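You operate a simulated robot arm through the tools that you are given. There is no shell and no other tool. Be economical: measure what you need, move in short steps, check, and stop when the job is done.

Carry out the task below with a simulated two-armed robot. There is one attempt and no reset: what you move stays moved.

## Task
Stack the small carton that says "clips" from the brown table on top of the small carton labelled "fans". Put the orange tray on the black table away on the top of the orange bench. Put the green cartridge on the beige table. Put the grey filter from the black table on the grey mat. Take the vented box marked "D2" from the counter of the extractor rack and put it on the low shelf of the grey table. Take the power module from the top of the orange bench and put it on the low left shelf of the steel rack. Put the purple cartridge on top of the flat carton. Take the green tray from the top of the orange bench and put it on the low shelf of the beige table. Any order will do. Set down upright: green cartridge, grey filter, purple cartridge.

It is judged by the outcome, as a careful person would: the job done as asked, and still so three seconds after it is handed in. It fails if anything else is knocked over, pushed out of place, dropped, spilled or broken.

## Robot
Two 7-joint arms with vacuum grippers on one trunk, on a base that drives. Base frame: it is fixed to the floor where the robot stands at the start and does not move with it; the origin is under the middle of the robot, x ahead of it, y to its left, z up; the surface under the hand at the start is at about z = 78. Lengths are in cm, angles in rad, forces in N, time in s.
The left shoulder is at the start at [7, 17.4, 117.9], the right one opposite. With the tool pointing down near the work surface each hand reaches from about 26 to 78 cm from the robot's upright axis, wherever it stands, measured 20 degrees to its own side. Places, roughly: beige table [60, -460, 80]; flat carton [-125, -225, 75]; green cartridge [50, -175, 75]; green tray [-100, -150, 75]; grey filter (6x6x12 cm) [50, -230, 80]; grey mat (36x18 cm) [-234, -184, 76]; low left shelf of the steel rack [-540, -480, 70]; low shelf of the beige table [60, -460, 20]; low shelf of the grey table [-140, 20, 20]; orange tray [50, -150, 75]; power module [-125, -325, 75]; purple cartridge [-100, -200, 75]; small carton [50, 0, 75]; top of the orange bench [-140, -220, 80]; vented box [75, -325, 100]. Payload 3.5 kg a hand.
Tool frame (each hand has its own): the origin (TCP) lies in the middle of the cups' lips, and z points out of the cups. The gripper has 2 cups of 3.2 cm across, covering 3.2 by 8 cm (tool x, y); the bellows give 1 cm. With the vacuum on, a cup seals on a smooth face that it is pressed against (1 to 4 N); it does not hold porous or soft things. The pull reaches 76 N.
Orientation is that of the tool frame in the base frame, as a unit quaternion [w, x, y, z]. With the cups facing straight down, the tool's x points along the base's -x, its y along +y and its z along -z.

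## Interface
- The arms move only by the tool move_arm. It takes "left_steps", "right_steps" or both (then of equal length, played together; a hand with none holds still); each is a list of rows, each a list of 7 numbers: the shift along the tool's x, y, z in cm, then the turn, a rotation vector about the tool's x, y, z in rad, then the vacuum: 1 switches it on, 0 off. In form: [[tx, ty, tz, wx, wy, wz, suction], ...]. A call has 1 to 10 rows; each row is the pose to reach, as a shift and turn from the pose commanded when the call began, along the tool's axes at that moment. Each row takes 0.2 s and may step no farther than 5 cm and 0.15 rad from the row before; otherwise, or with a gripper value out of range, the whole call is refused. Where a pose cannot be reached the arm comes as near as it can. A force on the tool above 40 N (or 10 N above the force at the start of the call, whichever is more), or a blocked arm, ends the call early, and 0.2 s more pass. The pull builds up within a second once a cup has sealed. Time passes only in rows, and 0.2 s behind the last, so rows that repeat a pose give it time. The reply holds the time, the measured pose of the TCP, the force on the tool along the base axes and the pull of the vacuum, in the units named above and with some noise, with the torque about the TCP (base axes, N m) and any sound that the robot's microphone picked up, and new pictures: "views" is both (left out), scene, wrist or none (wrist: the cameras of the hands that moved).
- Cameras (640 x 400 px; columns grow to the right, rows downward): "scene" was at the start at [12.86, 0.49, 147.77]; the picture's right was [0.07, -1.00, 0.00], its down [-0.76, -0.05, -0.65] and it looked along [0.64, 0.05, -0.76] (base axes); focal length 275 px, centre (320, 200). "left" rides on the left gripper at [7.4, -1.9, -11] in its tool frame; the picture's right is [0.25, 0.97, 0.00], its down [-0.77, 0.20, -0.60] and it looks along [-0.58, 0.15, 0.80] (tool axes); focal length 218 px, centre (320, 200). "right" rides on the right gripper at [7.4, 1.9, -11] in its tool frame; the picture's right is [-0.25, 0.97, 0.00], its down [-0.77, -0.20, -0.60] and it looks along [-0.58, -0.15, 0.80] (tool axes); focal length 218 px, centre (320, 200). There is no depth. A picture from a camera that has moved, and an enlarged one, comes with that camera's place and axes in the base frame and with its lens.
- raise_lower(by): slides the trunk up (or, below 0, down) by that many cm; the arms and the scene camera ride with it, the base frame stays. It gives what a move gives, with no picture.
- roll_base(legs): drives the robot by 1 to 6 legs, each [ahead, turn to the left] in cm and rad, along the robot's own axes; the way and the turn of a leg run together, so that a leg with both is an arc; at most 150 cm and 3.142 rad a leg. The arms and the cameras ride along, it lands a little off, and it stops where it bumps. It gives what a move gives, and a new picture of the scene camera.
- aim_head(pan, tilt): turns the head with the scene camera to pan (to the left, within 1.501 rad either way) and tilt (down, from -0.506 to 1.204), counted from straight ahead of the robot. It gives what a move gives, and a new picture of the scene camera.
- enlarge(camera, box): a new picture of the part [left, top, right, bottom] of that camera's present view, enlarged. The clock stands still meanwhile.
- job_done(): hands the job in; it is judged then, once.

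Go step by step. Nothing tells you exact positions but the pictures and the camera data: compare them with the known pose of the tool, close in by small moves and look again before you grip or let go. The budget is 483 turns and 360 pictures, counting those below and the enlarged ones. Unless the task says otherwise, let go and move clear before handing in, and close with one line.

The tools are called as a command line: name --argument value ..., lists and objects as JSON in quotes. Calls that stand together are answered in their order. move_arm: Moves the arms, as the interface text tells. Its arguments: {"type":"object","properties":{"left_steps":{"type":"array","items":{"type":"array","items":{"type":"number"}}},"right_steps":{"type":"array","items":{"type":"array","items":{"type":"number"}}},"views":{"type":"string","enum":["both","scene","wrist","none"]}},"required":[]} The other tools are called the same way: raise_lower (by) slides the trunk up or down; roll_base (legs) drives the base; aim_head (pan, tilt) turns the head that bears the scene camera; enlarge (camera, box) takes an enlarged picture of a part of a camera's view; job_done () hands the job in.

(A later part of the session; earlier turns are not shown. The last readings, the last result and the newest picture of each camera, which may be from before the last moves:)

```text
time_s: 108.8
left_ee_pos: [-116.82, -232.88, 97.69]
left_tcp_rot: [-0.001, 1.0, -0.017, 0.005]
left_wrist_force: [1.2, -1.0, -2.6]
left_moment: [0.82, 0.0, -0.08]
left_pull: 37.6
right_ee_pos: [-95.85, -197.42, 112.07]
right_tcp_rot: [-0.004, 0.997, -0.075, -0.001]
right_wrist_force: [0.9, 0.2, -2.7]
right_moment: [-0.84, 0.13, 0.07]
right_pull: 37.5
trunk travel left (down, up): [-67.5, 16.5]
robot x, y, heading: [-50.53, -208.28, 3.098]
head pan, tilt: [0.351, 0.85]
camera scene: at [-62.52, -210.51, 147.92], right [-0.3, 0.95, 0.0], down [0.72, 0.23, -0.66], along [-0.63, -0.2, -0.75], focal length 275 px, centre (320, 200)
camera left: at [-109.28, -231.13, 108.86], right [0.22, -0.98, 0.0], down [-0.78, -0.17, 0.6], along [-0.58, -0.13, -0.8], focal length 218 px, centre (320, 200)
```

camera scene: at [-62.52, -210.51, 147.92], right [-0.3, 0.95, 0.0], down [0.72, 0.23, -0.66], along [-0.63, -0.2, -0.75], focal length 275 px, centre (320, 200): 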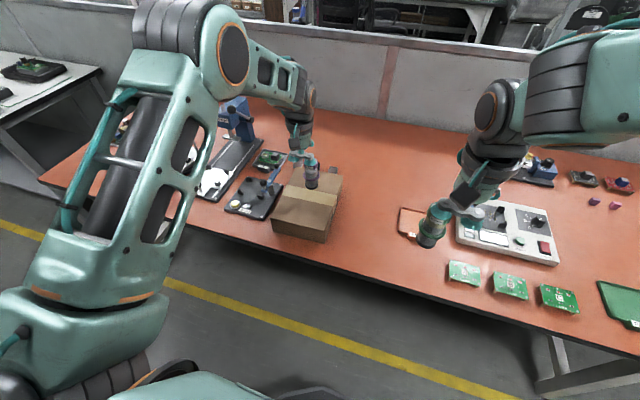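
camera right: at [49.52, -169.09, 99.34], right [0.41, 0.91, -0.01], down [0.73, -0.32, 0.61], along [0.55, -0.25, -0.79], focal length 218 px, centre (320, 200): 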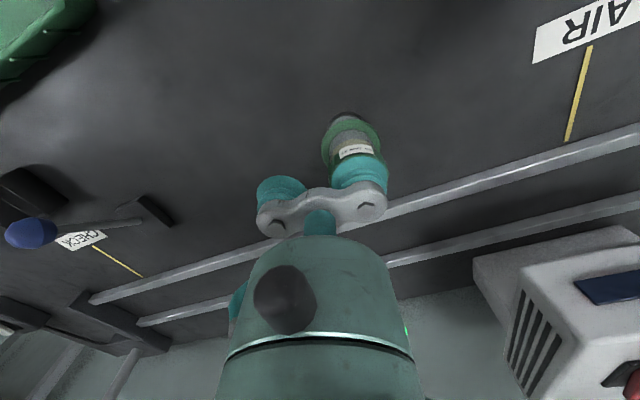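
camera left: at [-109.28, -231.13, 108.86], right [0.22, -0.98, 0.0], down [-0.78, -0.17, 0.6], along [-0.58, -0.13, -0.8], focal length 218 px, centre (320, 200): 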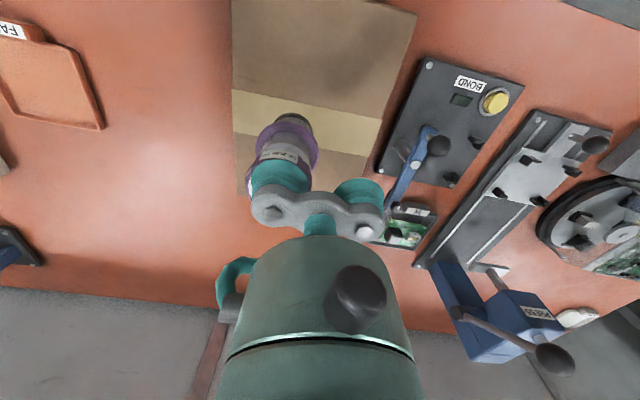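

Over the carton. I lower it slowly to touch the carton top.

move_arm --left_steps '[[0, 0.8, 2, 0, 0, 0, 1], [0, 0.8, 4, 0, 0, 0, 1], [0, 0.8, 4.6, 0, 0, 0, 1], [0, 0.8, 5.0, 0, 0, 0, 1], [0, 0.8, 5.3, 0, 0, 0, 1], [0, 0.8, 5.6, 0, 0, 0, 1], [0, 0.8, 5.9, 0, 0, 0, 1], [0, 0.8, 6.1, 0, 0, 0, 1], [0, 0.8, 6.1, 0, 0, 0, 1]]' --views "none"

enlarge --camera "scene" --box '[250, 130, 360, 250]'

```text
time_s: 110.8
left_ee_pos: [-116.6, -233.73, 91.97]
left_tcp_rot: [0.0, 1.0, -0.015, 0.001]
left_wrist_force: [-5.5, -2.8, 28.3]
left_moment: [1.27, 0.16, 0.01]
left_pull: 38.0
right_ee_pos: [-95.7, -197.34, 112.27]
right_tcp_rot: [-0.002, 0.997, -0.075, -0.001]
right_wrist_force: [-0.1, 0.3, -3.4]
right_moment: [-0.85, 0.13, 0.07]
right_pull: 37.8
trunk travel left (down, up): [-67.5, 16.5]
robot x, y, heading: [-50.2, -208.42, 3.101]
head pan, tilt: [0.351, 0.85]
```

```text
3.33 times, centred on (305, 190) of scene
camera zoom: at [-62.21, -210.45, 147.98], right [-0.3, 0.95, 0.0], down [0.71, 0.23, -0.66], along [-0.63, -0.2, -0.75], focal length 918 px, centre (370, 233)
```

zoom: 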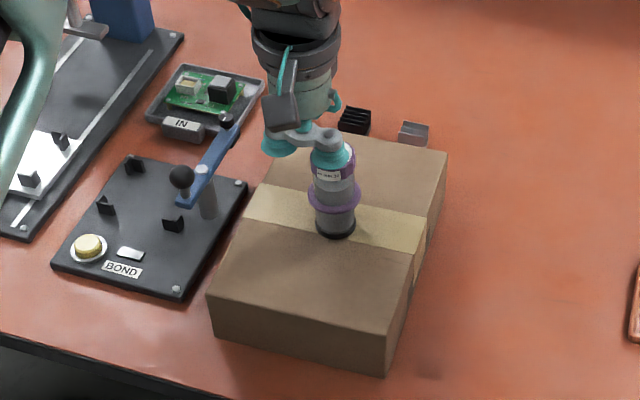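

It stands on the carton. I release and rise straight up.

move_arm --left_steps '[[0, 0, -0.3, 0, 0, 0, 1], [0, 0, -0.3, 0, 0, 0, 0], [0, 0, -0.3, 0, 0, 0, 0], [0, 0, -0.3, 0, 0, 0, 0], [0, 0, -0.5, 0, 0, 0, 0], [0, 0, -0.8, 0, 0, 0, 0], [0, 0, -1.5, 0, 0, 0, 0], [0, 0, -5, 0, 0, 0, 0], [0, 0, -10, 0, 0, 0, 0], [3, 0, -14, 0, 0, 0, 0]]' --views "scene"

```text
time_s: 113.0
left_ee_pos: [-113.3, -233.57, 106.08]
left_tcp_rot: [0.0, 1.0, -0.016, 0.002]
left_wrist_force: [-1.1, 0.4, 0.8]
left_moment: [0.02, 0.02, 0.02]
left_pull: 0.2
right_ee_pos: [-95.61, -197.57, 112.18]
right_tcp_rot: [-0.004, 0.997, -0.074, -0.002]
right_wrist_force: [-0.2, 0.1, -2.5]
right_moment: [-0.84, 0.14, 0.06]
right_pull: 37.4
trunk travel left (down, up): [-67.5, 16.5]
robot x, y, heading: [-50.15, -208.58, 3.097]
head pan, tilt: [0.351, 0.85]
camera scene: at [-62.2, -210.51, 147.95], right [-0.3, 0.95, 0.0], down [0.71, 0.23, -0.66], along [-0.63, -0.2, -0.75], focal length 275 px, centre (320, 200)
```

scene: 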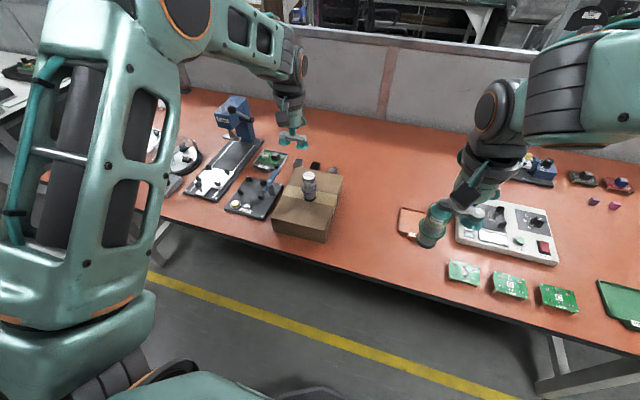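

The purple cartridge stands on the carton. I retract the left hand and drive back toward the green tray (about [−109, −141]).

move_arm --left_steps '[[4, 0, -1, 0, 0, 0, 0], [8, 0, -2, 0, 0, 0, 0], [12, 0, -3, 0, 0, 0, 0], [16, 0, -4, 0, 0, 0, 0]]' --views "none"

roll_base --legs '[[-14, 0], [0, -1.526], [84, 0], [0, 1.571], [12, 0]]'

aim_head --pan 0.2 --tilt 0.9

```text
time_s: 114.0
left_ee_pos: [-97.64, -234.17, 109.87]
left_tcp_rot: [0.0, 1.0, -0.017, 0.002]
left_wrist_force: [0.3, 0.6, 0.6]
left_moment: [0.02, 0.01, -0.01]
left_pull: 0.0
right_ee_pos: [-95.71, -197.58, 112.26]
right_tcp_rot: [-0.004, 0.997, -0.075, -0.002]
right_wrist_force: [0.8, 0.1, -2.4]
right_moment: [-0.84, 0.14, 0.09]
right_pull: 37.8
trunk travel left (down, up): [-67.5, 16.5]
robot x, y, heading: [-50.14, -208.75, 3.1]
head pan, tilt: [0.351, 0.85]
```

```text
time_s: 127.8
left_ee_pos: [-92.84, -156.52, 109.76]
left_tcp_rot: [0.0, 1.0, 0.018, 0.004]
left_wrist_force: [0.5, -0.3, -0.1]
left_moment: [0.01, 0.01, -0.01]
left_pull: 0.1
right_ee_pos: [-93.33, -119.76, 112.06]
right_tcp_rot: [-0.004, 0.999, -0.039, -0.001]
right_wrist_force: [0.9, -0.5, -0.4]
right_moment: [0.01, 0.01, 0.0]
right_pull: 0.1
trunk travel left (down, up): [-67.5, 16.5]
robot x, y, heading: [-46.95, -127.39, -3.118]
head pan, tilt: [0.351, 0.85]
camera scene: at [-59.2, -130.44, 147.93], right [-0.37, 0.93, 0.0], down [0.7, 0.28, -0.66], along [-0.61, -0.24, -0.75], focal length 275 px, centre (320, 200)
```

scene: 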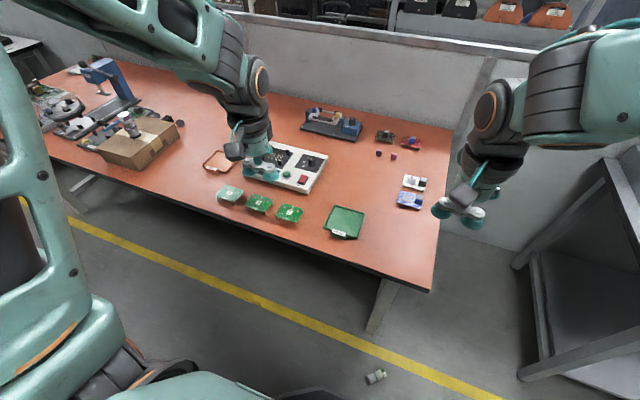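

```text
time_s: 128.5
left_ee_pos: [-93.0, -156.49, 109.64]
left_tcp_rot: [0.001, 1.0, 0.018, 0.005]
left_wrist_force: [-0.2, -0.2, -0.1]
left_moment: [0.0, -0.03, -0.05]
left_pull: 0.0
right_ee_pos: [-93.53, -119.86, 112.08]
right_tcp_rot: [-0.004, 0.999, -0.04, -0.001]
right_wrist_force: [0.3, -0.5, -0.5]
right_moment: [-0.01, -0.05, 0.02]
right_pull: 0.1
trunk travel left (down, up): [-67.5, 16.5]
robot x, y, heading: [-47.13, -127.77, -3.122]
head pan, tilt: [0.201, 0.901]
camera scene: at [-59.49, -129.27, 147.52], right [-0.22, 0.97, 0.0], down [0.76, 0.18, -0.62], along [-0.6, -0.14, -0.78], focal length 275 px, centre (320, 200)
```

scene: 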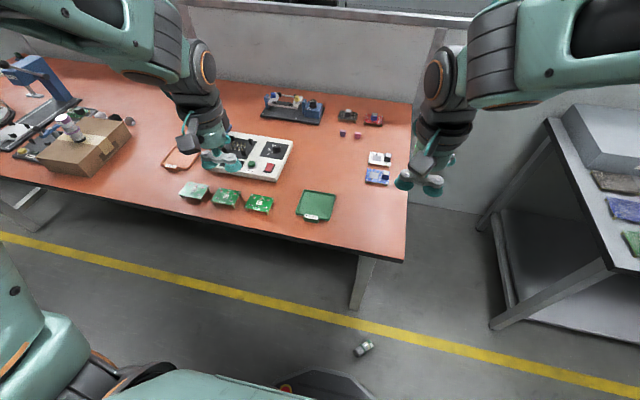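

The green cartridge has come off the right hand and lies on the floor near [−89, −115]. I look at it closely before anything else.

enlarge --camera "scene" --box '[330, 320, 400, 370]'

```text
8.00 times, centred on (365, 345) of scene
camera zoom: at [-59.49, -129.27, 147.52], right [-0.22, 0.97, 0.0], down [0.76, 0.18, -0.62], along [-0.6, -0.14, -0.78], focal length 2203 px, centre (-40, -960)
```

zoom: 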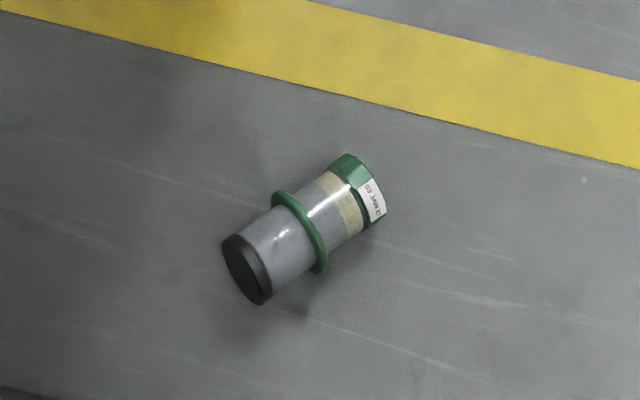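

It looks intact, lying with its cap toward [−92, −112] and base toward [−86, −118]. I back up so the hands clear the bench and lower the trunk to reach the floor.

roll_base --legs '[[-15, 0]]'

raise_lower --by -55

aim_head --pan -0.2 --tilt 0.9

```text
time_s: 129.8
left_ee_pos: [-77.72, -156.1, 109.56]
left_tcp_rot: [0.0, 1.0, 0.018, 0.005]
left_wrist_force: [0.6, -0.4, -0.3]
left_moment: [0.01, 0.0, -0.01]
left_pull: 0.1
right_ee_pos: [-78.25, -119.42, 112.0]
right_tcp_rot: [-0.004, 0.999, -0.041, 0.001]
right_wrist_force: [-0.5, 0.4, 0.1]
right_moment: [0.05, -0.03, 0.0]
right_pull: 0.0
trunk travel left (down, up): [-67.5, 16.5]
robot x, y, heading: [-31.95, -127.07, -3.121]
head pan, tilt: [0.201, 0.901]
camera scene: at [-44.31, -128.88, 147.51], right [-0.22, 0.97, 0.0], down [0.76, 0.17, -0.62], along [-0.6, -0.14, -0.78], focal length 275 px, centre (320, 200)
```

scene: 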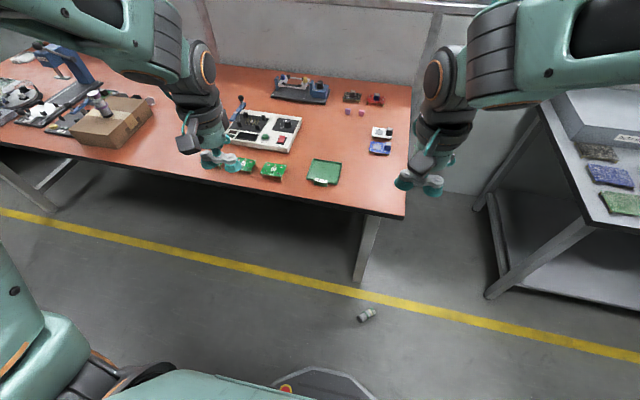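

```text
refused: -55 is not a number from -40 to 40
```

```text
time_s: 130.7
left_ee_pos: [-77.68, -156.1, 109.67]
left_tcp_rot: [0.0, 1.0, 0.018, 0.004]
left_wrist_force: [0.5, 0.0, 0.5]
left_moment: [0.01, 0.0, -0.02]
left_pull: 0.1
right_ee_pos: [-78.16, -119.48, 112.15]
right_tcp_rot: [-0.002, 0.999, -0.041, 0.0]
right_wrist_force: [0.4, 0.3, 0.5]
right_moment: [0.0, 0.02, -0.01]
right_pull: 0.0
trunk travel left (down, up): [-67.5, 16.5]
robot x, y, heading: [-32.01, -126.91, -3.118]
head pan, tilt: [-0.201, 0.901]
camera scene: at [-44.2, -125.88, 147.53], right [0.18, 0.98, 0.0], down [0.77, -0.14, -0.62], along [-0.61, 0.11, -0.78], focal length 275 px, centre (320, 200)
```

scene: 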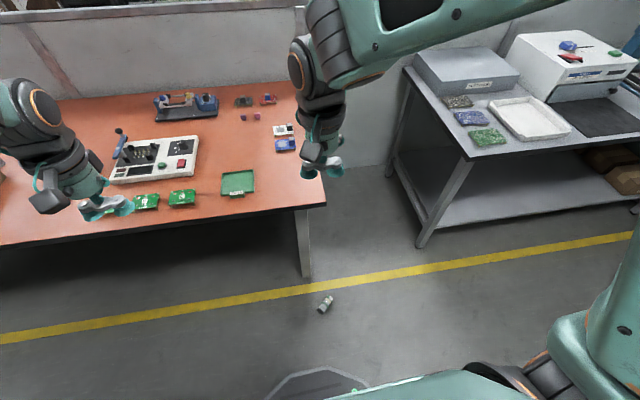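

I lower the trunk in two goes.

raise_lower --by -40

raise_lower --by -20

aim_head --pan -0.2 --tilt 0.8

```text
time_s: 134.6
left_ee_pos: [-77.56, -156.13, 69.74]
left_tcp_rot: [0.0, 1.0, 0.018, 0.003]
left_wrist_force: [0.1, -0.5, 0.1]
left_moment: [-0.01, -0.01, 0.03]
left_pull: 0.1
right_ee_pos: [-78.12, -119.39, 72.07]
right_tcp_rot: [-0.003, 0.999, -0.041, -0.001]
right_wrist_force: [0.7, -0.2, 0.0]
right_moment: [-0.01, -0.04, -0.01]
right_pull: 0.1
trunk travel left (down, up): [-27.5, 56.5]
robot x, y, heading: [-32.36, -127.03, -3.117]
head pan, tilt: [-0.201, 0.901]
```

```text
time_s: 136.7
left_ee_pos: [-77.64, -156.05, 49.69]
left_tcp_rot: [0.0, 1.0, 0.018, 0.004]
left_wrist_force: [-0.4, 0.8, 0.8]
left_moment: [-0.01, -0.01, 0.0]
left_pull: 0.1
right_ee_pos: [-78.18, -119.4, 52.09]
right_tcp_rot: [-0.004, 0.999, -0.041, -0.001]
right_wrist_force: [0.0, -0.7, -1.1]
right_moment: [0.0, -0.01, 0.01]
right_pull: 0.0
trunk travel left (down, up): [-7.5, 76.5]
robot x, y, heading: [-31.76, -127.18, -3.115]
head pan, tilt: [-0.201, 0.901]
```

```text
time_s: 137.4
left_ee_pos: [-77.63, -156.13, 49.71]
left_tcp_rot: [-0.001, 1.0, 0.018, 0.005]
left_wrist_force: [-0.5, -0.3, 0.2]
left_moment: [0.03, -0.04, -0.01]
left_pull: 0.1
right_ee_pos: [-78.17, -119.46, 52.11]
right_tcp_rot: [-0.002, 0.999, -0.041, -0.001]
right_wrist_force: [-1.0, -0.2, 0.2]
right_moment: [-0.03, 0.0, 0.0]
right_pull: 0.0
trunk travel left (down, up): [-7.5, 76.5]
robot x, y, heading: [-31.73, -126.61, -3.116]
head pan, tilt: [-0.201, 0.799]
camera scene: at [-44.7, -125.77, 88.32], right [0.18, 0.98, 0.0], down [0.71, -0.13, -0.7], along [-0.69, 0.12, -0.72], focal length 275 px, centre (320, 200)
```

scene: 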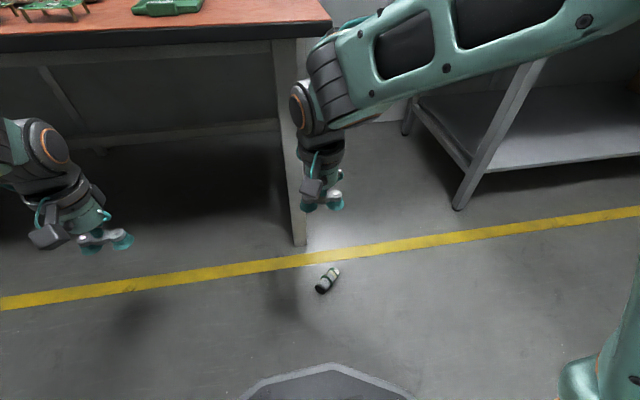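

enlarge --camera "scene" --box '[300, 255, 360, 305]'

```text
8.00 times, centred on (330, 280) of scene
camera zoom: at [-44.7, -125.77, 88.32], right [0.18, 0.98, 0.0], down [0.71, -0.13, -0.7], along [-0.69, 0.12, -0.72], focal length 2203 px, centre (240, -440)
```

zoom: 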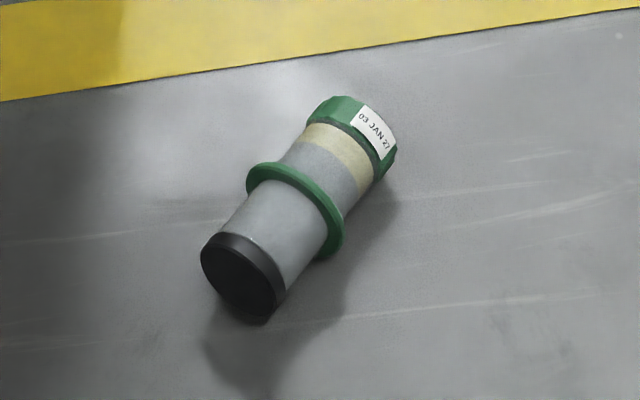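

The cartridge's flange is near [−88.7, −115.6]; I bring the right hand above it, turned along its axis.

move_arm --right_steps '[[-1.1, -0.3, 3.4, 0, 0, -0.09, 0], [-2.2, -0.6, 6.8, 0, 0, -0.18, 0], [-3.3, -0.9, 10.2, 0, 0, -0.27, 0], [-4.4, -1.2, 13.6, 0, 0, -0.36, 0], [-5.5, -1.5, 17, 0, 0, -0.45, 0], [-6.6, -1.8, 20.4, 0, 0, -0.54, 0], [-7.7, -2.1, 23.8, 0, 0, -0.63, 0], [-8.8, -2.5, 27.2, 0, 0, -0.72, 0], [-10.9, -3.1, 30.6, 0, 0, -0.834, 0], [-10.9, -3.1, 32, 0, 0, -0.834, 0]]' --views "both"

```text
time_s: 139.6
left_ee_pos: [-77.66, -156.1, 49.73]
left_tcp_rot: [-0.001, 1.0, 0.018, 0.004]
left_wrist_force: [0.5, 0.0, -0.1]
left_moment: [-0.03, 0.02, 0.0]
left_pull: 0.1
right_ee_pos: [-88.72, -115.48, 20.17]
right_tcp_rot: [-0.003, 0.93, 0.368, 0.001]
right_wrist_force: [-0.3, -0.3, -0.2]
right_moment: [-0.02, 0.02, 0.02]
right_pull: 0.0
trunk travel left (down, up): [-7.5, 76.5]
robot x, y, heading: [-31.91, -126.81, -3.124]
head pan, tilt: [-0.201, 0.799]
camera scene: at [-44.71, -125.77, 88.32], right [0.18, 0.98, 0.0], down [0.71, -0.13, -0.7], along [-0.69, 0.12, -0.72], focal length 275 px, centre (320, 200)
camera right: at [-81.97, -111.95, 31.12], right [0.48, -0.88, -0.01], down [-0.7, -0.39, 0.6], along [-0.53, -0.28, -0.8], focal length 218 px, centre (320, 200)
```

scene: 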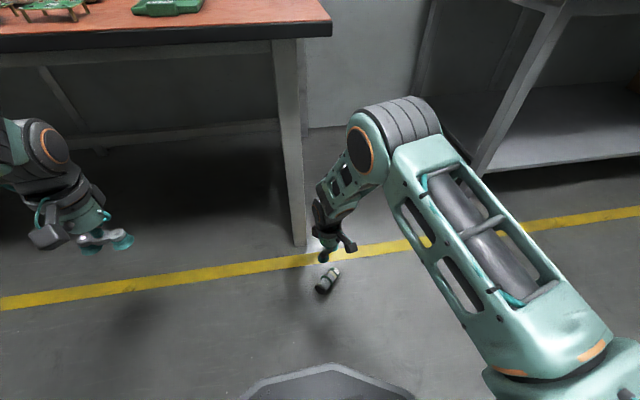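
right: 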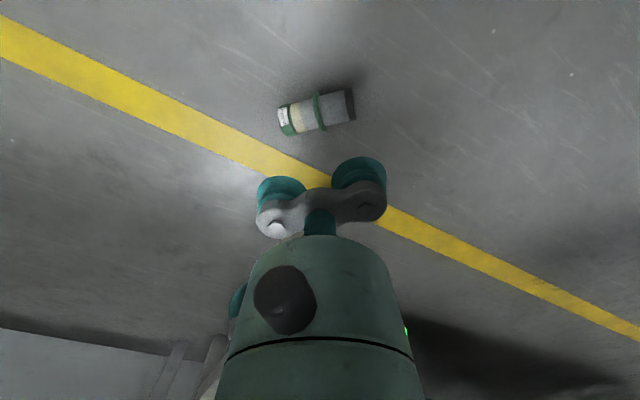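

Well aligned above it. I lower to about 4 cm over it and check.

move_arm --right_steps '[[0, 0.1, 4, 0, 0, 0, 0], [0, 0.1, 8, 0, 0, 0, 0], [0, 0.1, 12, 0, 0, 0, 0], [0, 0.1, 13, 0, 0, 0, 0], [0, 0.1, 13, 0, 0, 0, 0]]' --views "none"

enlarge --camera "right" --box '[230, 60, 410, 220]'

enlarge --camera "scene" --box '[290, 235, 370, 305]'

```text
time_s: 140.8
left_ee_pos: [-77.64, -156.16, 49.71]
left_tcp_rot: [0.001, 1.0, 0.018, 0.004]
left_wrist_force: [-0.6, 0.2, 0.3]
left_moment: [0.0, 0.02, -0.01]
left_pull: 0.1
right_ee_pos: [-88.76, -115.41, 7.01]
right_tcp_rot: [-0.004, 0.93, 0.367, 0.001]
right_wrist_force: [0.5, 0.2, -0.5]
right_moment: [0.0, 0.01, -0.01]
right_pull: 0.0
trunk travel left (down, up): [-7.5, 76.5]
robot x, y, heading: [-31.66, -127.08, -3.118]
head pan, tilt: [-0.201, 0.799]
```

```text
2.50 times, centred on (320, 140) of right
camera zoom: at [-82.05, -111.85, 18.03], right [0.48, -0.88, -0.01], down [-0.7, -0.38, 0.6], along [-0.53, -0.28, -0.8], focal length 546 px, centre (320, 350)
```

zoom: 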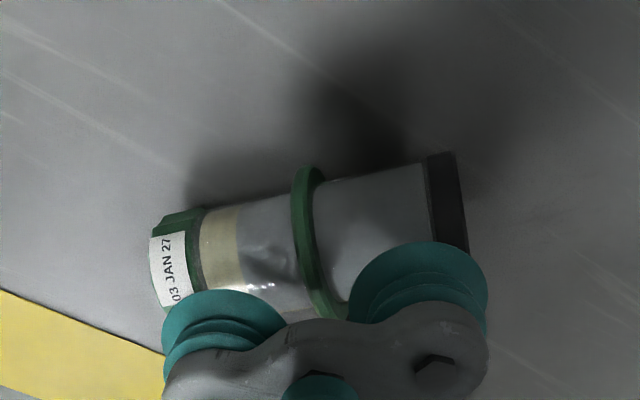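

```text
5.71 times, centred on (330, 270) of scene
camera zoom: at [-44.7, -125.77, 88.32], right [0.18, 0.98, 0.0], down [0.71, -0.13, -0.7], along [-0.69, 0.12, -0.72], focal length 1573 px, centre (263, -200)
```

zoom: 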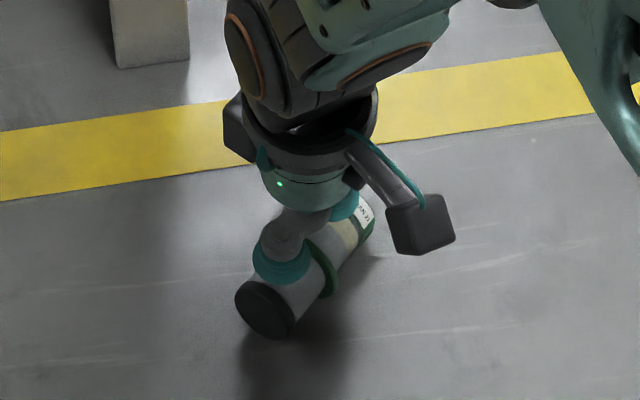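

Laterally centred; I shift 0.4 cm along the axis so the cups straddle the flange, then press down gently with the vacuum on.

move_arm --right_steps '[[0, -0.4, 0.8, 0, 0, 0, 1], [0, -0.4, 1.6, 0, 0, 0, 1], [0, -0.4, 2.2, 0, 0, 0, 1], [0, -0.4, 2.6, 0, 0, 0, 1], [0, -0.4, 3.0, 0, 0, 0, 1], [0, -0.4, 3.3, 0, 0, 0, 1], [0, -0.4, 3.6, 0, 0, 0, 1], [0, -0.4, 3.6, 0, 0, 0, 1]]' --views "none"

enlarge --camera "right" --box '[230, 60, 410, 220]'

```text
time_s: 142.6
left_ee_pos: [-77.64, -156.08, 49.71]
left_tcp_rot: [0.0, 1.0, 0.018, 0.004]
left_wrist_force: [-0.4, 0.6, -0.3]
left_moment: [-0.03, -0.01, -0.01]
left_pull: 0.0
right_ee_pos: [-89.13, -114.85, 3.56]
right_tcp_rot: [-0.004, 0.93, 0.367, 0.001]
right_wrist_force: [-1.7, 0.4, 6.4]
right_moment: [-0.02, -0.02, -0.06]
right_pull: 0.1
trunk travel left (down, up): [-7.5, 76.5]
robot x, y, heading: [-31.91, -126.99, -3.12]
head pan, tilt: [-0.201, 0.799]
```

```text
2.50 times, centred on (320, 140) of right
camera zoom: at [-82.41, -111.35, 14.53], right [0.48, -0.88, -0.01], down [-0.7, -0.38, 0.6], along [-0.53, -0.28, -0.8], focal length 546 px, centre (320, 350)
```

zoom: 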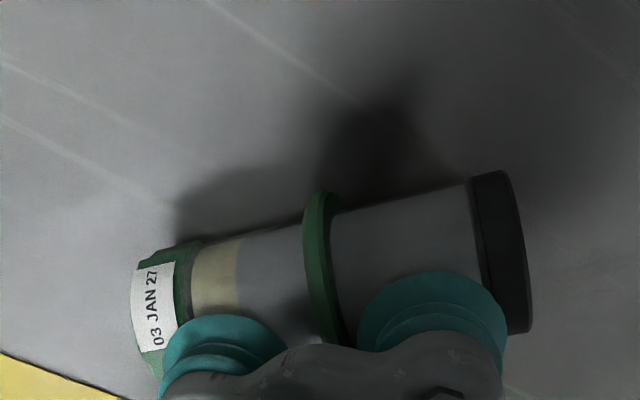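

Touching with 6 N but no seal yet. I press a little more.

move_arm --right_steps '[[0, 0, 0.2, 0, 0, 0, 1], [0, 0, 0.4, 0, 0, 0, 1], [0, 0, 0.6, 0, 0, 0, 1], [0, 0, 0.7, 0, 0, 0, 1], [0, 0, 0.7, 0, 0, 0, 1], [0, 0, 0.7, 0, 0, 0, 1]]' --views "none"

```text
time_s: 143.7
left_ee_pos: [-77.65, -156.13, 49.76]
left_tcp_rot: [-0.001, 1.0, 0.017, 0.003]
left_wrist_force: [-0.3, 1.0, 1.2]
left_moment: [-0.02, -0.02, 0.01]
left_pull: 0.1
right_ee_pos: [-89.42, -114.79, 3.44]
right_tcp_rot: [-0.006, 0.93, 0.367, -0.005]
right_wrist_force: [0.5, -0.3, 25.4]
right_moment: [-0.02, 0.06, 0.03]
right_pull: 0.1
trunk travel left (down, up): [-7.5, 76.5]
robot x, y, heading: [-31.64, -127.01, -3.12]
head pan, tilt: [-0.201, 0.799]
stopped in row 5 (right hand): the force on the tool passed its limit at 41 N (the readings are from after the stop); the commanded pose is now the measured one
```

A curved side won't seal, as feared. Better plan: with the left hand horizontal, seal one cup on the flat base end (right hand as a backstop), lift it, and hand it over to the right hand by its cap. First I lift the right hand clear and turn the robot along the cartridge's axis.

move_arm --right_steps '[[0, 0, -2, 0, 0, 0, 0], [0, 0, -6, 0, 0, 0, 0], [0, 0, -11, 0, 0, 0, 0], [0, 0, -16, 0, 0, 0, 0], [0, 0, -21, 0, 0, 0.15, 0], [2, 0, -25, 0, 0, 0.3, 0], [4, 0, -29, 0, 0, 0.45, 0], [6, 0, -33, 0, 0, 0.6, 0], [7, 0, -35, 0, 0, 0.75, 0]]' --views "none"

roll_base --legs '[[0, -0.84], [-12, 0]]'

aim_head --pan 0.5 --tilt 0.75

```text
time_s: 145.7
left_ee_pos: [-77.7, -155.98, 49.67]
left_tcp_rot: [-0.001, 1.0, 0.018, 0.005]
left_wrist_force: [-0.1, 0.4, 0.0]
left_moment: [0.0, -0.01, 0.0]
left_pull: 0.1
right_ee_pos: [-84.0, -110.41, 38.07]
right_tcp_rot: [-0.004, 1.0, -0.001, -0.003]
right_wrist_force: [-0.5, 0.1, 0.7]
right_moment: [-0.01, -0.01, 0.02]
right_pull: 0.0
trunk travel left (down, up): [-7.5, 76.5]
robot x, y, heading: [-31.96, -127.3, -3.115]
head pan, tilt: [-0.201, 0.799]
```

```text
time_s: 149.1
left_ee_pos: [-76.01, -120.89, 49.61]
left_tcp_rot: [0.002, 0.92, -0.391, 0.003]
left_wrist_force: [0.6, 0.0, 0.1]
left_moment: [0.0, -0.04, 0.0]
left_pull: 0.1
right_ee_pos: [-46.23, -85.84, 37.99]
right_tcp_rot: [-0.004, 0.913, -0.408, -0.001]
right_wrist_force: [-0.1, 0.5, -1.9]
right_moment: [-0.02, 0.02, 0.0]
right_pull: 0.1
trunk travel left (down, up): [-7.5, 76.5]
robot x, y, heading: [-24.04, -135.42, 2.327]
head pan, tilt: [-0.201, 0.799]
camera scene: at [-31.35, -125.14, 88.33], right [0.85, 0.53, 0.0], down [0.38, -0.61, -0.7], along [-0.37, 0.59, -0.72], focal length 275 px, centre (320, 200)
```

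scene: 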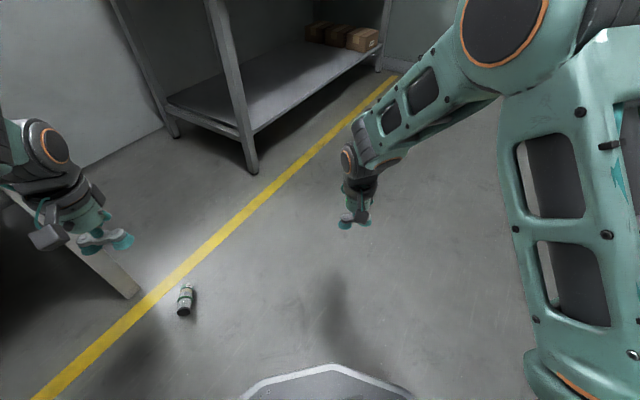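

```text
time_s: 150.1
left_ee_pos: [-76.08, -120.93, 49.73]
left_tcp_rot: [0.001, 0.92, -0.392, 0.003]
left_wrist_force: [-0.5, -0.2, -0.2]
left_moment: [0.03, 0.0, 0.02]
left_pull: 0.1
right_ee_pos: [-46.2, -85.63, 37.99]
right_tcp_rot: [-0.005, 0.913, -0.408, 0.001]
right_wrist_force: [0.2, 0.5, -0.2]
right_moment: [0.02, -0.01, 0.01]
right_pull: 0.1
trunk travel left (down, up): [-7.5, 76.5]
robot x, y, heading: [-23.69, -135.71, 2.325]
head pan, tilt: [0.499, 0.75]
camera scene: at [-34.99, -129.41, 88.72], right [0.31, 0.95, 0.0], down [0.65, -0.21, -0.73], along [-0.69, 0.23, -0.68], focal length 275 px, centre (320, 200)
```

scene: 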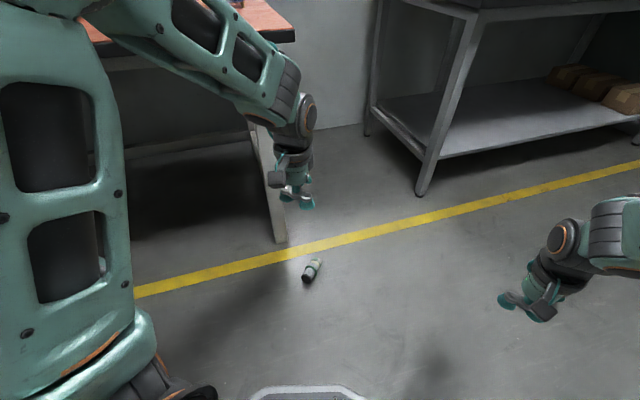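

enlarge --camera "scene" --box '[280, 245, 350, 300]'

```text
7.27 times, centred on (315, 272) of scene
camera zoom: at [-34.99, -129.41, 88.72], right [0.31, 0.95, 0.0], down [0.65, -0.21, -0.73], along [-0.69, 0.23, -0.68], focal length 2002 px, centre (356, -327)
```

zoom: 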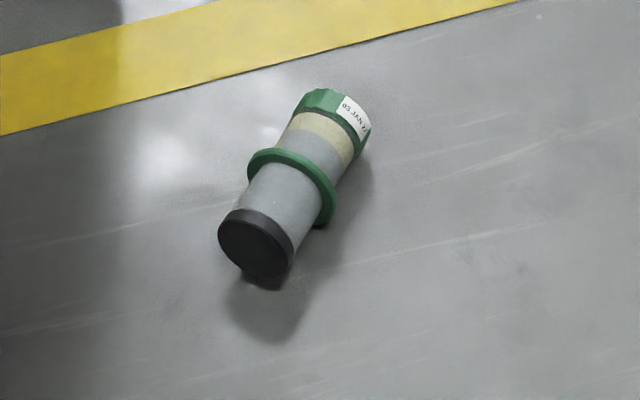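

The base face is at about [−86.1, −117.9], facing the robot's left hand. I pitch the left hand forward to horizontal, then roll it so the cups stand one above the other.

move_arm --left_steps '[[0, 0, 0, 0, -0.147, 0, 0], [0, 0, 0, 0, -0.294, 0, 0], [0, 0, 0, 0, -0.441, 0, 0], [0, 0, 0, 0, -0.588, 0, 0], [0, 0, 0, 0, -0.735, 0, 0], [0, 0, 0, 0, -0.882, 0, 0], [0, 0, 0, 0, -1.029, 0, 0], [0, 0, 0, 0, -1.176, 0, 0], [0, 0, 0, 0, -1.323, 0, 0], [0, 0, 0, 0, -1.47, 0, 0]]' --views "none"

move_arm --left_steps '[[0, 0, 0, 0, 0, -0.15, 0], [0, 0, 0, 0, 0, -0.3, 0], [0, 0, 0, 0, 0, -0.45, 0], [0, 0, 0, 0, 0, -0.6, 0], [0, 0, 0, 0, 0, -0.75, 0], [0, 0, 0, 0, 0, -0.9, 0], [0, 0, 0, 0, 0, -1.05, 0], [0, 0, 0, 0, 0, -1.2, 0], [0, 0, 0, 0, 0, -1.35, 0], [0, 0, 0, 0, 0, -1.5, 0]]' --views "both"

```text
time_s: 152.3
left_ee_pos: [-80.05, -116.82, 48.73]
left_tcp_rot: [-0.247, 0.722, -0.313, -0.566]
left_wrist_force: [0.3, 0.3, 0.3]
left_moment: [-0.03, -0.01, 0.02]
left_pull: 0.1
left hand out of reach, approached as far as the arm can: row 6, 7, 8, 9, 10
right_ee_pos: [-46.21, -85.63, 38.03]
right_tcp_rot: [-0.004, 0.913, -0.407, -0.001]
right_wrist_force: [0.8, 0.4, 0.1]
right_moment: [-0.06, 0.03, -0.05]
right_pull: 0.1
trunk travel left (down, up): [-7.5, 76.5]
robot x, y, heading: [-23.87, -135.6, 2.328]
head pan, tilt: [0.499, 0.75]
```

```text
time_s: 154.5
left_ee_pos: [-80.34, -116.82, 48.68]
left_tcp_rot: [-0.567, 0.74, 0.266, -0.244]
left_wrist_force: [0.4, 0.1, -0.2]
left_moment: [0.01, -0.01, 0.0]
left_pull: 0.0
right_ee_pos: [-46.28, -85.68, 38.12]
right_tcp_rot: [-0.005, 0.913, -0.407, -0.001]
right_wrist_force: [0.0, 0.2, 0.4]
right_moment: [0.04, 0.01, -0.02]
right_pull: 0.1
trunk travel left (down, up): [-7.5, 76.5]
robot x, y, heading: [-23.65, -135.18, 2.324]
head pan, tilt: [0.499, 0.75]
camera scene: at [-34.99, -129.42, 88.72], right [0.31, 0.95, 0.0], down [0.65, -0.21, -0.73], along [-0.69, 0.23, -0.68], focal length 275 px, centre (320, 200)
camera left: at [-67.59, -119.26, 52.81], right [0.3, -0.04, -0.95], down [-0.15, -0.99, 0.0], along [-0.94, 0.14, -0.3], focal length 218 px, centre (320, 200)
```

scene: 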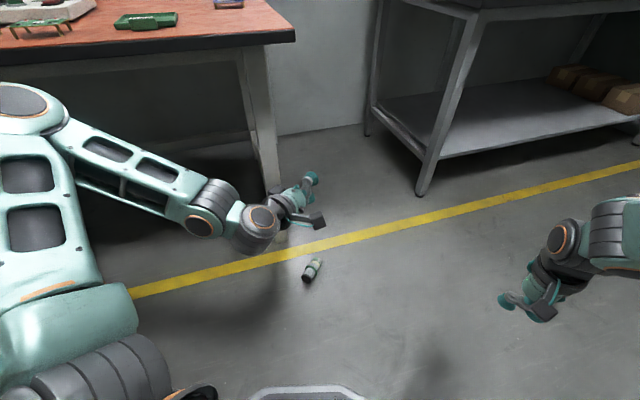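
left: 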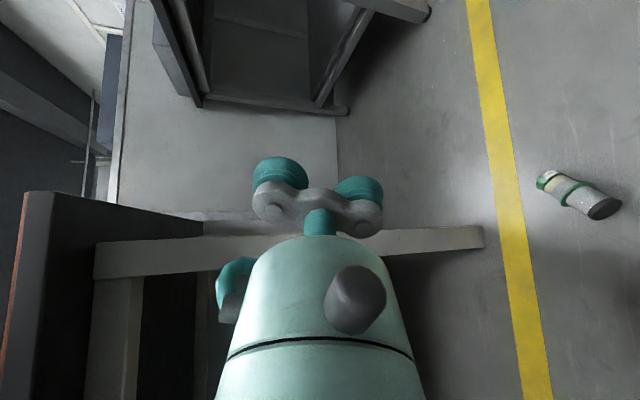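

The tool points forward but 13° down, acceptable. I lower it toward the spot behind the base face, stopping at about z = 15 to check.

move_arm --left_steps '[[-0.2, 4.2, 0.8, 0, 0, 0, 0], [-0.5, 8.4, 1.6, 0, 0, 0, 0], [-0.7, 12.7, 2.4, 0, 0, 0, 0], [-0.9, 16.9, 3.2, 0, 0, 0, 0], [-1.2, 21.1, 4, 0, 0, 0, 0], [-1.4, 25.3, 4.8, 0, 0, 0, 0], [-1.6, 29.5, 5.6, 0, 0, 0, 0], [-1.8, 33, 6.3, 0, 0, 0, 0], [-1.8, 33, 6.3, 0, 0, 0, 0]]' --views "both"

```text
time_s: 156.5
left_ee_pos: [-81.82, -120.54, 15.05]
left_tcp_rot: [-0.567, 0.741, 0.264, -0.244]
left_wrist_force: [0.5, 0.8, -0.1]
left_moment: [0.01, 0.02, 0.03]
left_pull: 0.0
right_ee_pos: [-46.31, -85.59, 38.1]
right_tcp_rot: [-0.005, 0.913, -0.408, 0.0]
right_wrist_force: [-0.4, 0.1, -0.4]
right_moment: [-0.05, -0.02, -0.02]
right_pull: 0.0
trunk travel left (down, up): [-7.5, 76.5]
robot x, y, heading: [-23.48, -135.46, 2.326]
head pan, tilt: [0.499, 0.75]
camera scene: at [-35.0, -129.42, 88.72], right [0.31, 0.95, 0.0], down [0.65, -0.21, -0.73], along [-0.69, 0.23, -0.68], focal length 275 px, centre (320, 200)
camera left: at [-69.25, -123.01, 19.09], right [0.3, -0.04, -0.95], down [-0.15, -0.99, 0.0], along [-0.94, 0.14, -0.3], focal length 218 px, centre (320, 200)
```

scene: 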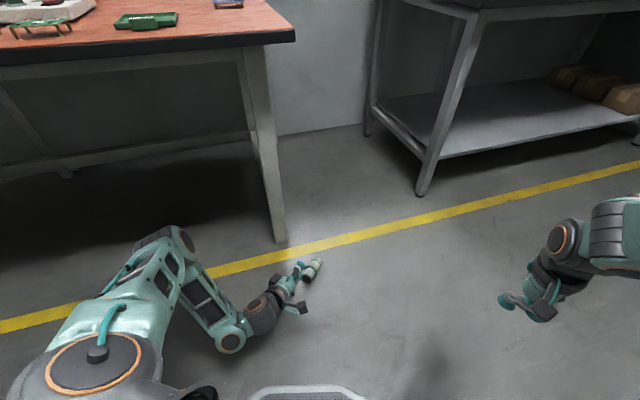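
left: 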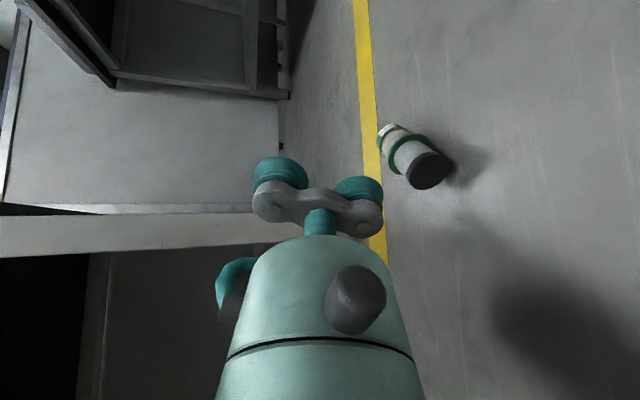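

The view is clear: base face at about [−86.1, −117.6, 2.2]. I lower to the pre-contact pose 4 cm behind it, levelling the tool a bit.

move_arm --left_steps '[[-0.1, 2.4, 1, 0.02, 0, 0, 0], [-0.2, 4.8, 2, 0.04, 0, 0, 0], [-0.3, 7, 3, 0.06, 0, 0, 0], [-0.4, 8.3, 3.5, 0.08, 0, 0, 0], [-0.4, 9.2, 3.8, 0.08, 0, 0, 0], [-0.4, 9.2, 3.8, 0.08, 0, 0, 0]]' --views "both"

```text
time_s: 157.9
left_ee_pos: [-83.63, -120.4, 5.35]
left_tcp_rot: [-0.596, 0.717, 0.254, -0.255]
left_wrist_force: [-1.0, -0.6, 0.3]
left_moment: [-0.01, 0.02, 0.0]
left_pull: 0.1
right_ee_pos: [-46.18, -85.74, 38.08]
right_tcp_rot: [-0.005, 0.913, -0.407, 0.0]
right_wrist_force: [-0.3, 0.0, 0.3]
right_moment: [-0.01, -0.01, -0.02]
right_pull: 0.1
trunk travel left (down, up): [-7.5, 76.5]
robot x, y, heading: [-24.0, -135.81, 2.321]
head pan, tilt: [0.499, 0.75]
camera scene: at [-35.0, -129.42, 88.72], right [0.31, 0.95, 0.0], down [0.65, -0.21, -0.73], along [-0.69, 0.23, -0.68], focal length 275 px, centre (320, 200)
camera left: at [-70.87, -123.06, 8.68], right [0.25, 0.01, -0.97], down [-0.15, -0.99, -0.05], along [-0.96, 0.16, -0.24], focal length 218 px, centre (320, 200)
```

scene: 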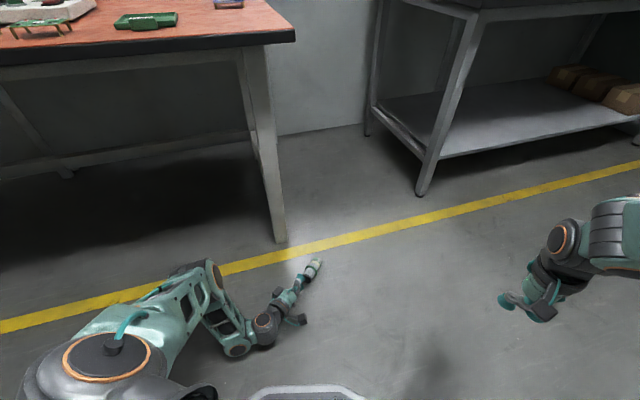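
left: 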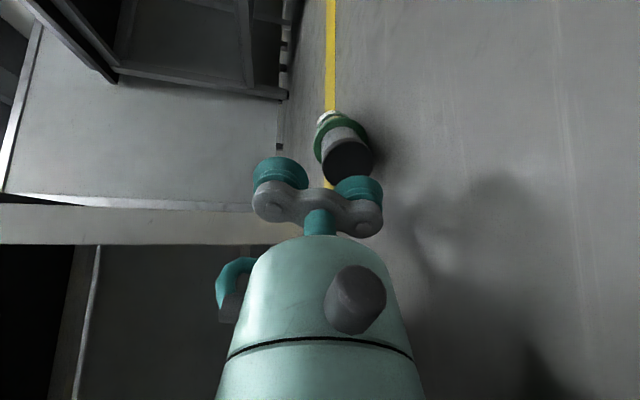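

enlarge --camera "left" --box '[240, 90, 420, 220]'

enlarge --camera "scene" --box '[250, 240, 350, 330]'

```text
3.08 times, centred on (330, 155) of left
camera zoom: at [-70.87, -123.06, 8.68], right [0.25, 0.01, -0.97], down [-0.15, -0.99, -0.05], along [-0.96, 0.16, -0.24], focal length 672 px, centre (289, 338)
```

zoom: 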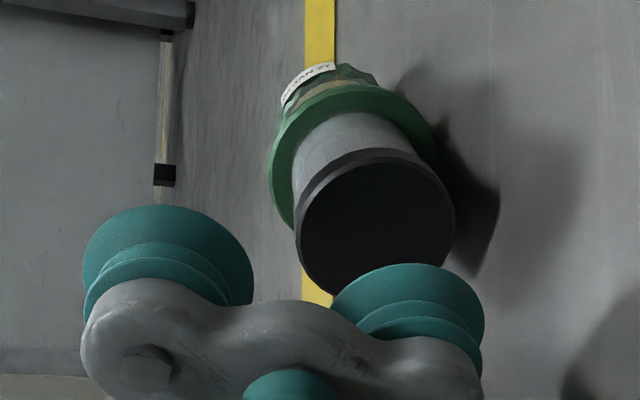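

```text
4.44 times, centred on (300, 285) of scene
camera zoom: at [-35.0, -129.42, 88.72], right [0.31, 0.95, 0.0], down [0.65, -0.21, -0.73], along [-0.69, 0.23, -0.68], focal length 1224 px, centre (409, -178)
```

zoom: 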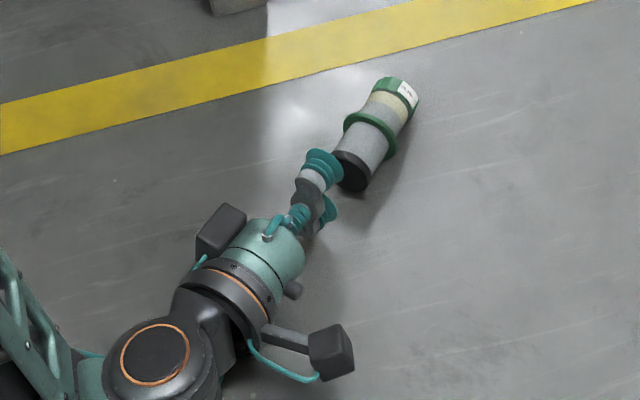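

Measured offset: the face is 0.3 cm to the side and 4.4 cm ahead. I advance with the vacuum on, gently.

move_arm --left_steps '[[0.3, -0.2, 1.5, 0, 0, 0, 1], [0.3, -0.2, 3, 0, 0, 0, 1], [0.3, -0.2, 3.8, 0, 0, 0, 1], [0.3, -0.2, 4.2, 0, 0, 0, 1], [0.3, -0.2, 4.5, 0, 0, 0, 1], [0.3, -0.2, 4.8, 0, 0, 0, 1], [0.3, -0.2, 5.0, 0, 0, 0, 1], [0.3, -0.2, 5.0, 0, 0, 0, 1]]' --views "none"

enlarge --camera "left" --box '[240, 90, 420, 220]'

```text
time_s: 159.7
left_ee_pos: [-86.77, -116.68, 5.05]
left_tcp_rot: [-0.596, 0.718, 0.253, -0.256]
left_wrist_force: [1.5, -3.4, 5.8]
left_moment: [-0.65, -0.42, 0.15]
left_pull: 37.9
right_ee_pos: [-46.14, -85.74, 38.12]
right_tcp_rot: [-0.004, 0.913, -0.408, -0.001]
right_wrist_force: [0.3, 0.3, -0.3]
right_moment: [0.0, -0.02, -0.01]
right_pull: 0.2
trunk travel left (down, up): [-7.5, 76.5]
robot x, y, heading: [-23.37, -135.59, 2.324]
head pan, tilt: [0.499, 0.75]
```

```text
3.08 times, centred on (330, 155) of left
camera zoom: at [-74.0, -119.3, 8.24], right [0.25, 0.01, -0.97], down [-0.15, -0.99, -0.05], along [-0.96, 0.16, -0.24], focal length 672 px, centre (289, 338)
```

zoom: 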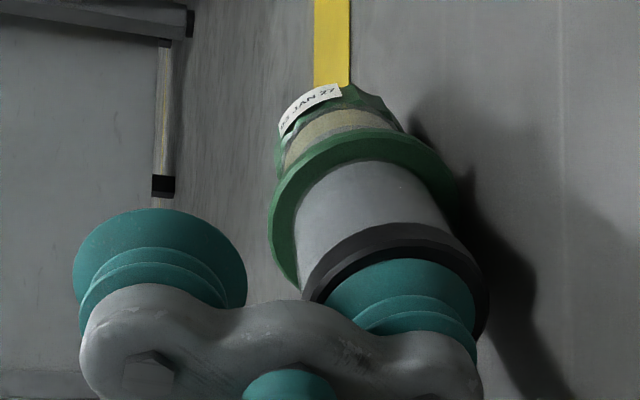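

Sealed on the base end (38 N). I lift it slowly off the floor.

move_arm --left_steps '[[0, -0.5, -0.1, 0, 0, 0, 1], [-0.1, -1.5, -0.2, 0, 0, 0, 1], [-0.2, -3, -0.5, 0, 0, 0, 1], [-0.3, -5, -0.8, 0, 0, 0, 1], [-0.45, -7.5, -1.2, 0, 0, 0, 1], [-0.6, -10, -1.6, 0, 0, 0, 1], [-0.8, -13, -2, 0, 0, 0, 1], [-1, -16, -2.5, 0, 0, 0, 1], [-1.2, -19, -3, 0, 0, 0, 1], [-1.4, -22, -3.5, 0, 0, 0, 1]]' --views "both"

```text
time_s: 161.9
left_ee_pos: [-86.92, -116.61, 27.26]
left_tcp_rot: [-0.596, 0.717, 0.255, -0.255]
left_wrist_force: [-0.4, 0.3, -3.0]
left_moment: [-0.74, -0.67, 0.07]
left_pull: 38.0
right_ee_pos: [-46.22, -85.57, 38.03]
right_tcp_rot: [-0.004, 0.913, -0.408, -0.001]
right_wrist_force: [0.1, 0.4, 0.1]
right_moment: [-0.06, 0.01, 0.01]
right_pull: 0.1
trunk travel left (down, up): [-7.5, 76.5]
robot x, y, heading: [-23.75, -135.77, 2.324]
head pan, tilt: [0.499, 0.75]
camera scene: at [-35.02, -129.41, 88.71], right [0.31, 0.95, 0.0], down [0.65, -0.21, -0.73], along [-0.69, 0.23, -0.68], focal length 275 px, centre (320, 200)
camera left: at [-74.16, -119.26, 30.46], right [0.25, 0.01, -0.97], down [-0.15, -0.99, -0.05], along [-0.96, 0.16, -0.24], focal length 218 px, centre (320, 200)
```

scene: 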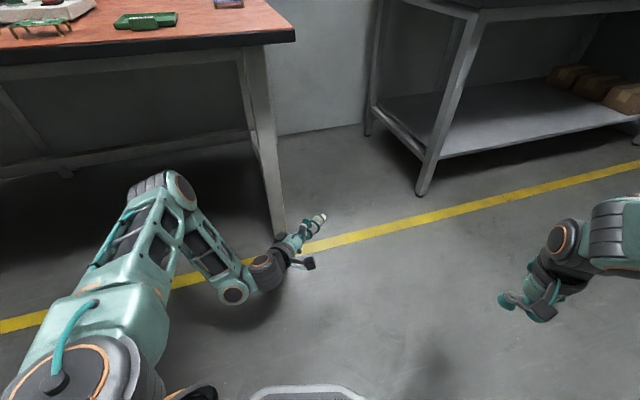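
left: 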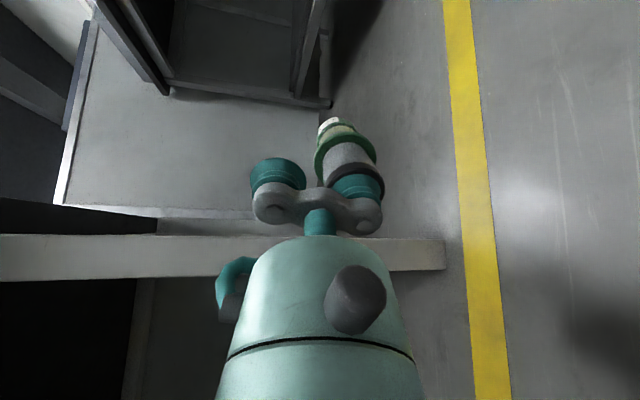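

Held firmly. For the handover I bring the right hand up and turn it to point toward the robot's left.

move_arm --right_steps '[[0.4, -0.7, -0.7, -0.15, 0, 0, 0], [0.8, -1.4, -1.4, -0.3, 0, 0, 0], [1.2, -2.1, -2.1, -0.45, 0, 0, 0], [1.6, -2.8, -2.8, -0.6, 0, 0, 0], [2, -3.5, -3.5, -0.75, 0, 0, 0], [2.4, -4.2, -4.2, -0.9, 0, 0, 0], [2.8, -4.9, -4.9, -1.05, 0, 0, 0], [3.2, -5.6, -5.6, -1.2, 0, 0, 0], [3.6, -6.3, -6.3, -1.35, 0, 0, 0], [4, -7, -7, -1.5, 0, 0, 0]]' --views "none"

aim_head --pan 0.1 --tilt 0.7

```text
time_s: 164.1
left_ee_pos: [-87.07, -116.49, 27.26]
left_tcp_rot: [-0.596, 0.718, 0.254, -0.255]
left_wrist_force: [-0.2, 0.0, -2.1]
left_moment: [-0.73, -0.62, 0.06]
left_pull: 37.5
right_ee_pos: [-38.44, -84.1, 44.98]
right_tcp_rot: [0.619, 0.671, -0.298, -0.279]
right_wrist_force: [-0.6, 0.7, -0.1]
right_moment: [0.01, 0.02, 0.03]
right_pull: 0.0
trunk travel left (down, up): [-7.5, 76.5]
robot x, y, heading: [-23.73, -135.84, 2.323]
head pan, tilt: [0.499, 0.75]
```

```text
time_s: 165.0
left_ee_pos: [-86.88, -116.63, 27.17]
left_tcp_rot: [-0.596, 0.717, 0.255, -0.255]
left_wrist_force: [0.5, -0.3, -1.8]
left_moment: [-0.73, -0.64, 0.05]
left_pull: 38.0
right_ee_pos: [-38.53, -84.09, 44.96]
right_tcp_rot: [0.618, 0.672, -0.298, -0.279]
right_wrist_force: [0.5, -0.8, -0.7]
right_moment: [0.0, 0.01, -0.03]
right_pull: 0.0
trunk travel left (down, up): [-7.5, 76.5]
robot x, y, heading: [-23.96, -135.44, 2.33]
head pan, tilt: [0.099, 0.7]
camera scene: at [-33.54, -126.41, 89.14], right [0.66, 0.75, 0.0], down [0.49, -0.42, -0.76], along [-0.58, 0.5, -0.64], focal length 275 px, centre (320, 200)
```

scene: 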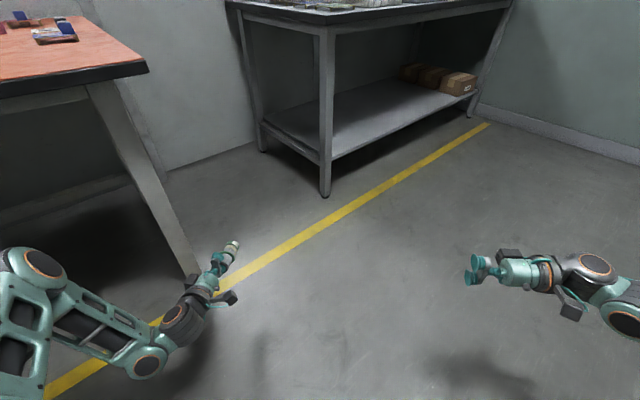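

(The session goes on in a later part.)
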